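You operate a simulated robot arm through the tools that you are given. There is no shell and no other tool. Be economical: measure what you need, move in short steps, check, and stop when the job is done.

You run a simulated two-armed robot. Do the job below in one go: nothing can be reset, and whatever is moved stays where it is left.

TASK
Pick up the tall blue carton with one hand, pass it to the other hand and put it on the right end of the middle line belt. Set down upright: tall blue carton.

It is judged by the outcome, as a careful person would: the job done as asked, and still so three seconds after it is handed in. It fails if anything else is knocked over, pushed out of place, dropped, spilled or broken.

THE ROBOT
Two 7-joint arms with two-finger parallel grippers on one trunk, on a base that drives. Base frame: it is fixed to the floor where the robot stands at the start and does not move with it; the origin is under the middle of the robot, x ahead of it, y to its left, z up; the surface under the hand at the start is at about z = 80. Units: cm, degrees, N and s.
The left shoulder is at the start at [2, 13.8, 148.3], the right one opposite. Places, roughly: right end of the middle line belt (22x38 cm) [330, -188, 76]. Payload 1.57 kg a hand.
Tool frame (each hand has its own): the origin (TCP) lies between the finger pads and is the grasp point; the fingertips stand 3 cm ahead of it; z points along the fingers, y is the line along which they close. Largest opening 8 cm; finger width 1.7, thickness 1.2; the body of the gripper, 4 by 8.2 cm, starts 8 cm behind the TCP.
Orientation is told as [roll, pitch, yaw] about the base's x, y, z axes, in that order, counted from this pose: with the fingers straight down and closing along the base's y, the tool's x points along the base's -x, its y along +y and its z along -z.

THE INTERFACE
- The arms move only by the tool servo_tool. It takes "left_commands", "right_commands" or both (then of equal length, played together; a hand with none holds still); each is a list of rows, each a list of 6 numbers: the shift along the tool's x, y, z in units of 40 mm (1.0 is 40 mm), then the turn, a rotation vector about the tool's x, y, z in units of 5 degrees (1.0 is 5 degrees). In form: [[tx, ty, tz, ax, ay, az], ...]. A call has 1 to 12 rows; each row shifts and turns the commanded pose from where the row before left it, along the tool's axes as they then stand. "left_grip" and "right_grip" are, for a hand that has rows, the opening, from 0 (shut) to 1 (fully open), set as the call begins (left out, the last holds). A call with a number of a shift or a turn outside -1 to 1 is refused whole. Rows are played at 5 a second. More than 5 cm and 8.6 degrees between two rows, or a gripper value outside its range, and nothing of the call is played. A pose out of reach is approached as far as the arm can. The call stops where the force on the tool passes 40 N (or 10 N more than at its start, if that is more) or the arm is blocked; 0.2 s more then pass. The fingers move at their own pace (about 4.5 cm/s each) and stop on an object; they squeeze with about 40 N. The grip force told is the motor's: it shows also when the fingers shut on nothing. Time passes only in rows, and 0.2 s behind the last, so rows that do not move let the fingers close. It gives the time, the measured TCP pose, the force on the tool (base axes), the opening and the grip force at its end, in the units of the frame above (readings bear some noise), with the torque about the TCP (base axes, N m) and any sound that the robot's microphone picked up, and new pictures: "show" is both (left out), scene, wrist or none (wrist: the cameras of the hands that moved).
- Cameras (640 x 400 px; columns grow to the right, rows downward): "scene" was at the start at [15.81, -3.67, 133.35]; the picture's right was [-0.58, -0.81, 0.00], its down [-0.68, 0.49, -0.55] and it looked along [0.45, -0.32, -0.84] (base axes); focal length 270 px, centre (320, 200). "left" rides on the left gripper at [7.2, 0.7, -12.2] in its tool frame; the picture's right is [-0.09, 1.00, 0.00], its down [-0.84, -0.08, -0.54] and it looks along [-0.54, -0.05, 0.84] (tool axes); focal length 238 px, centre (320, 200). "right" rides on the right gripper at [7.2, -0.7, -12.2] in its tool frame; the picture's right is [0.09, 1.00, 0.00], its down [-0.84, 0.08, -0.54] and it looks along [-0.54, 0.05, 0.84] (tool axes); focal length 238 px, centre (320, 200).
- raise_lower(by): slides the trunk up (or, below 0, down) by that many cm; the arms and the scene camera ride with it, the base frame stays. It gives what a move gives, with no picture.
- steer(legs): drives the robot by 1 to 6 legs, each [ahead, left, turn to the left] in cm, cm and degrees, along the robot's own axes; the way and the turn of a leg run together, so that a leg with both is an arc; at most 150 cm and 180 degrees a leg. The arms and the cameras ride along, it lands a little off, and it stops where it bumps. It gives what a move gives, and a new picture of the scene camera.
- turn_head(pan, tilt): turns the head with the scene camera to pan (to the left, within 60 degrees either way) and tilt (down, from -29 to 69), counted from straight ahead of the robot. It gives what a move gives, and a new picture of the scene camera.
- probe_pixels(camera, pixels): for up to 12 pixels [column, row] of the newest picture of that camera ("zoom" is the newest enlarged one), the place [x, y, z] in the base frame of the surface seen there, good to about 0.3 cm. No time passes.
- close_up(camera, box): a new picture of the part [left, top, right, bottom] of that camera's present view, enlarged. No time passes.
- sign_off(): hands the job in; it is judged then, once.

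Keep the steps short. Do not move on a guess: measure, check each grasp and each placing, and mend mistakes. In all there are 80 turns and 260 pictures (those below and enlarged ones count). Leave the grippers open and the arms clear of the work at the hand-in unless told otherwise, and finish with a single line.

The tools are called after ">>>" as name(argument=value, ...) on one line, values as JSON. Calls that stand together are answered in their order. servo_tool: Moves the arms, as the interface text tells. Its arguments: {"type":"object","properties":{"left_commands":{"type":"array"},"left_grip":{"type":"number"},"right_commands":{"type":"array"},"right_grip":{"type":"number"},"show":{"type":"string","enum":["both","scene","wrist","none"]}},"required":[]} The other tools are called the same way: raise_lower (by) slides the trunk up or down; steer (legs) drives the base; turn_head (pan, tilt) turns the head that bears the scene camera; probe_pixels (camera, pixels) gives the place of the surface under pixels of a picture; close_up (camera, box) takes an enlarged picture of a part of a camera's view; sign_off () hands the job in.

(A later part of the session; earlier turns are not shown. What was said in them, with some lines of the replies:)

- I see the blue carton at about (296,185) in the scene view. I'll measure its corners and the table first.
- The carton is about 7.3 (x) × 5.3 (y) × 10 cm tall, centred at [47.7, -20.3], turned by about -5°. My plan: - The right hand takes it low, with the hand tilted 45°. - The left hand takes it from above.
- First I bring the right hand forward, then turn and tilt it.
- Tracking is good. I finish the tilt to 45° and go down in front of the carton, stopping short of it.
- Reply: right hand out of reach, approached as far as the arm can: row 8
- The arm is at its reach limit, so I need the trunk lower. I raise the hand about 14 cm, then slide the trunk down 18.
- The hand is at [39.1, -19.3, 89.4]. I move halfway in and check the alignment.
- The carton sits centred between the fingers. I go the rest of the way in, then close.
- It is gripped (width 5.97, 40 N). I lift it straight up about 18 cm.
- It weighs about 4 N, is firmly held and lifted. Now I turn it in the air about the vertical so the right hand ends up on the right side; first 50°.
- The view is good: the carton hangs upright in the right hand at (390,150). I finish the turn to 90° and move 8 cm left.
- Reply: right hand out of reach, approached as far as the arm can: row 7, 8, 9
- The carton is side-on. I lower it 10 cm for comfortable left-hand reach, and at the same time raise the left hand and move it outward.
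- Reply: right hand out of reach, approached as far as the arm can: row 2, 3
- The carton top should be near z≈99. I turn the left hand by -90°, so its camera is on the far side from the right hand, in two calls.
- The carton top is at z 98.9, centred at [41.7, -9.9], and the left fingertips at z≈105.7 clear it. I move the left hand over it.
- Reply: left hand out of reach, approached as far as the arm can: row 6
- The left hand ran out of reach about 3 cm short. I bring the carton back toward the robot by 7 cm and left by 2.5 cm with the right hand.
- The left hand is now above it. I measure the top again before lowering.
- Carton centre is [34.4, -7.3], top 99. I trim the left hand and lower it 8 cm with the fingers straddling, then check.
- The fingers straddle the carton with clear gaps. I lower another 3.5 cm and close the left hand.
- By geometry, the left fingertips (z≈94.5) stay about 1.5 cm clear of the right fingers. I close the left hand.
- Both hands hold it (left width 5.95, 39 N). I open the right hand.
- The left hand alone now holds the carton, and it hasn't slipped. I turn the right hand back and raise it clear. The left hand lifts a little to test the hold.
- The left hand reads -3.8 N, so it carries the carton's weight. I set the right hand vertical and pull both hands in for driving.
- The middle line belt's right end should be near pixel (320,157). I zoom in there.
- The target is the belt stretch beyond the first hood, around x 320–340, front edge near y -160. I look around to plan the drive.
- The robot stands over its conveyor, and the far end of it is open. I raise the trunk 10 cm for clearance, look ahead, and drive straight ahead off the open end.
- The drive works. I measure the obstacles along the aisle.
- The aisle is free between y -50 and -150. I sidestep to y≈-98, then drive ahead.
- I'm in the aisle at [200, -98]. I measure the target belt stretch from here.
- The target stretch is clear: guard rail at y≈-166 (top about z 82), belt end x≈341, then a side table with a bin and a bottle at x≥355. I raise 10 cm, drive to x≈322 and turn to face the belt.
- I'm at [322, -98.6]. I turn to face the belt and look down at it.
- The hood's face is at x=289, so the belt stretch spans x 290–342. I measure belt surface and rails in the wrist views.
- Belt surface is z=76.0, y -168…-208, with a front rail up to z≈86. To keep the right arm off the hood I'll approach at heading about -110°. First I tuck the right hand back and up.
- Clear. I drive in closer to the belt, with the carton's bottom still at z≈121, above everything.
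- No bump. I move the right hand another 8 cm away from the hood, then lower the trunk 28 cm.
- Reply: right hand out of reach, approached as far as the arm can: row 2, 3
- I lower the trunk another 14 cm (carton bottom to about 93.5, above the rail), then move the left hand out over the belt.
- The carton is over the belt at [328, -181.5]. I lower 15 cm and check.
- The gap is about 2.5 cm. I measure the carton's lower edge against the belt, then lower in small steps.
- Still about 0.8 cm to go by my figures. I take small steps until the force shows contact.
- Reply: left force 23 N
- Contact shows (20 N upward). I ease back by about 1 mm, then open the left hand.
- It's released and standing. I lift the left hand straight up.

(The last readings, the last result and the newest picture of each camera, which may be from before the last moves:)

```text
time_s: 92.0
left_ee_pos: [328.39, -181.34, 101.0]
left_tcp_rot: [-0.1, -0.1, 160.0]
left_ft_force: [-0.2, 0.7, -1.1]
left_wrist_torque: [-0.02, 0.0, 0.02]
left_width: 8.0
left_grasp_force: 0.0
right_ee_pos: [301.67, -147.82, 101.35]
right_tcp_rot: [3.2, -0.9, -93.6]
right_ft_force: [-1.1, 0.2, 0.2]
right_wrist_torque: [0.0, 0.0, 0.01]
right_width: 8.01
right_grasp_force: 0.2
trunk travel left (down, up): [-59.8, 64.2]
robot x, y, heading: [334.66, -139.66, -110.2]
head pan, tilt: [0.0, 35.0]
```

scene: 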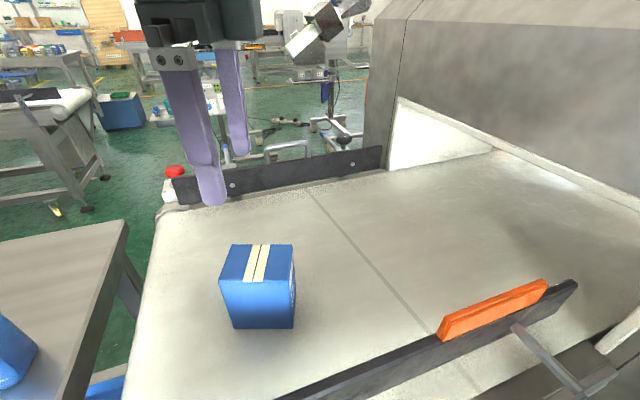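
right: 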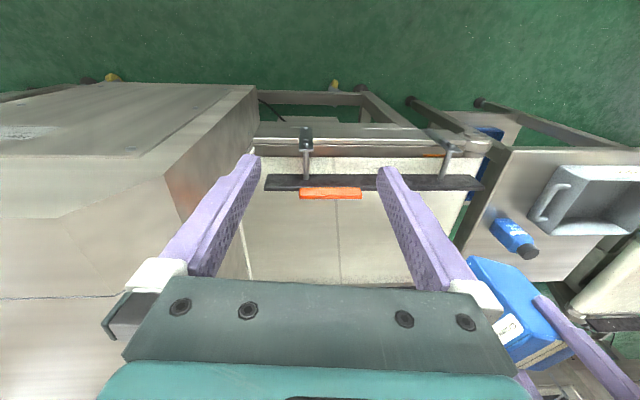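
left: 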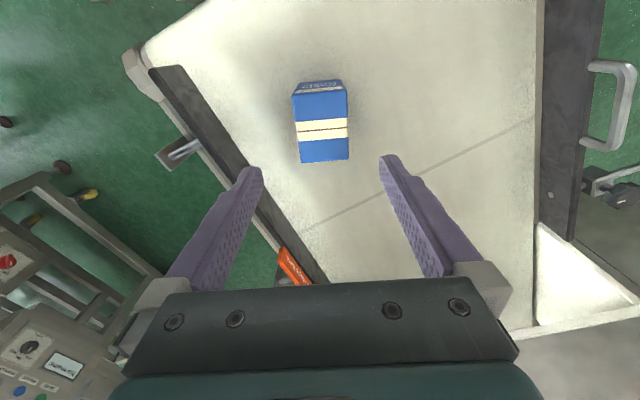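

The carton stands upright. I measure its final place and raise the trunk so both arms are clear.

>>> probe_pixels(camera="scene", pixels=[[232, 244], [292, 245], [221, 281], [293, 282], [233, 328], [294, 327], [258, 265]])

>>> raise_lower(by=20)

>>> turn_head(pan=10, tilt=50)

```text
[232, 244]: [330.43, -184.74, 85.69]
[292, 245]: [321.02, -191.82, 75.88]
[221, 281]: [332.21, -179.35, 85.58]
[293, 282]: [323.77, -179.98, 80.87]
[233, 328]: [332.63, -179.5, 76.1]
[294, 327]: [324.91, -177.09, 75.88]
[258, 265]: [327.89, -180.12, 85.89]
```

```text
time_s: 94.2
left_ee_pos: [328.39, -181.28, 120.89]
left_tcp_rot: [-0.1, 0.0, 160.0]
left_ft_force: [0.2, -0.5, 0.0]
left_wrist_torque: [0.0, 0.03, 0.02]
left_width: 8.01
left_grasp_force: 0.1
right_ee_pos: [301.7, -147.67, 121.48]
right_tcp_rot: [3.3, -0.9, -93.5]
right_ft_force: [0.6, -0.7, -0.4]
right_wrist_torque: [0.0, 0.02, 0.02]
right_width: 8.03
right_grasp_force: 0.0
trunk travel left (down, up): [-79.8, 44.2]
robot x, y, heading: [334.85, -140.04, -109.9]
head pan, tilt: [0.0, 35.0]
```

```text
time_s: 94.9
left_ee_pos: [328.54, -181.28, 120.85]
left_tcp_rot: [-0.2, 0.0, 159.9]
left_ft_force: [-0.7, 0.0, 0.2]
left_wrist_torque: [-0.03, 0.01, 0.01]
left_width: 8.01
left_grasp_force: 0.1
right_ee_pos: [301.62, -147.79, 121.51]
right_tcp_rot: [3.2, -0.9, -93.5]
right_ft_force: [-0.2, -0.1, -0.6]
right_wrist_torque: [0.0, 0.01, 0.04]
right_width: 8.02
right_grasp_force: 0.0
trunk travel left (down, up): [-79.8, 44.2]
robot x, y, heading: [334.23, -139.99, -110.1]
head pan, tilt: [10.0, 50.0]
```

scene: 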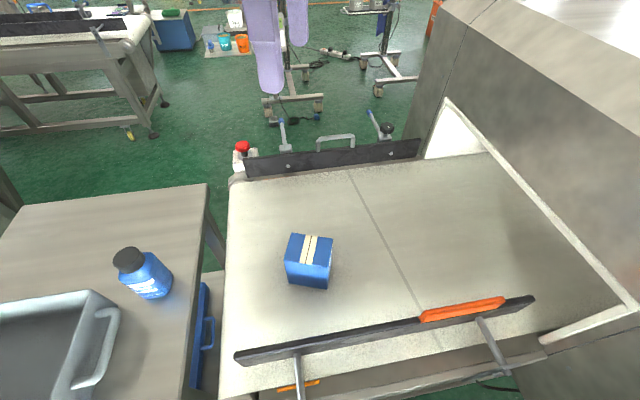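

The carton stands upright on the belt's right end, around [328, -181]. The bottle and bin are untouched, and both grippers are open and clear. I hand in.

>>> sign_off()

```text
The job is handed in.
```

The tall blue carton was picked up with the right hand, passed to the left hand in the air, and set down upright on the right end of the middle line belt.
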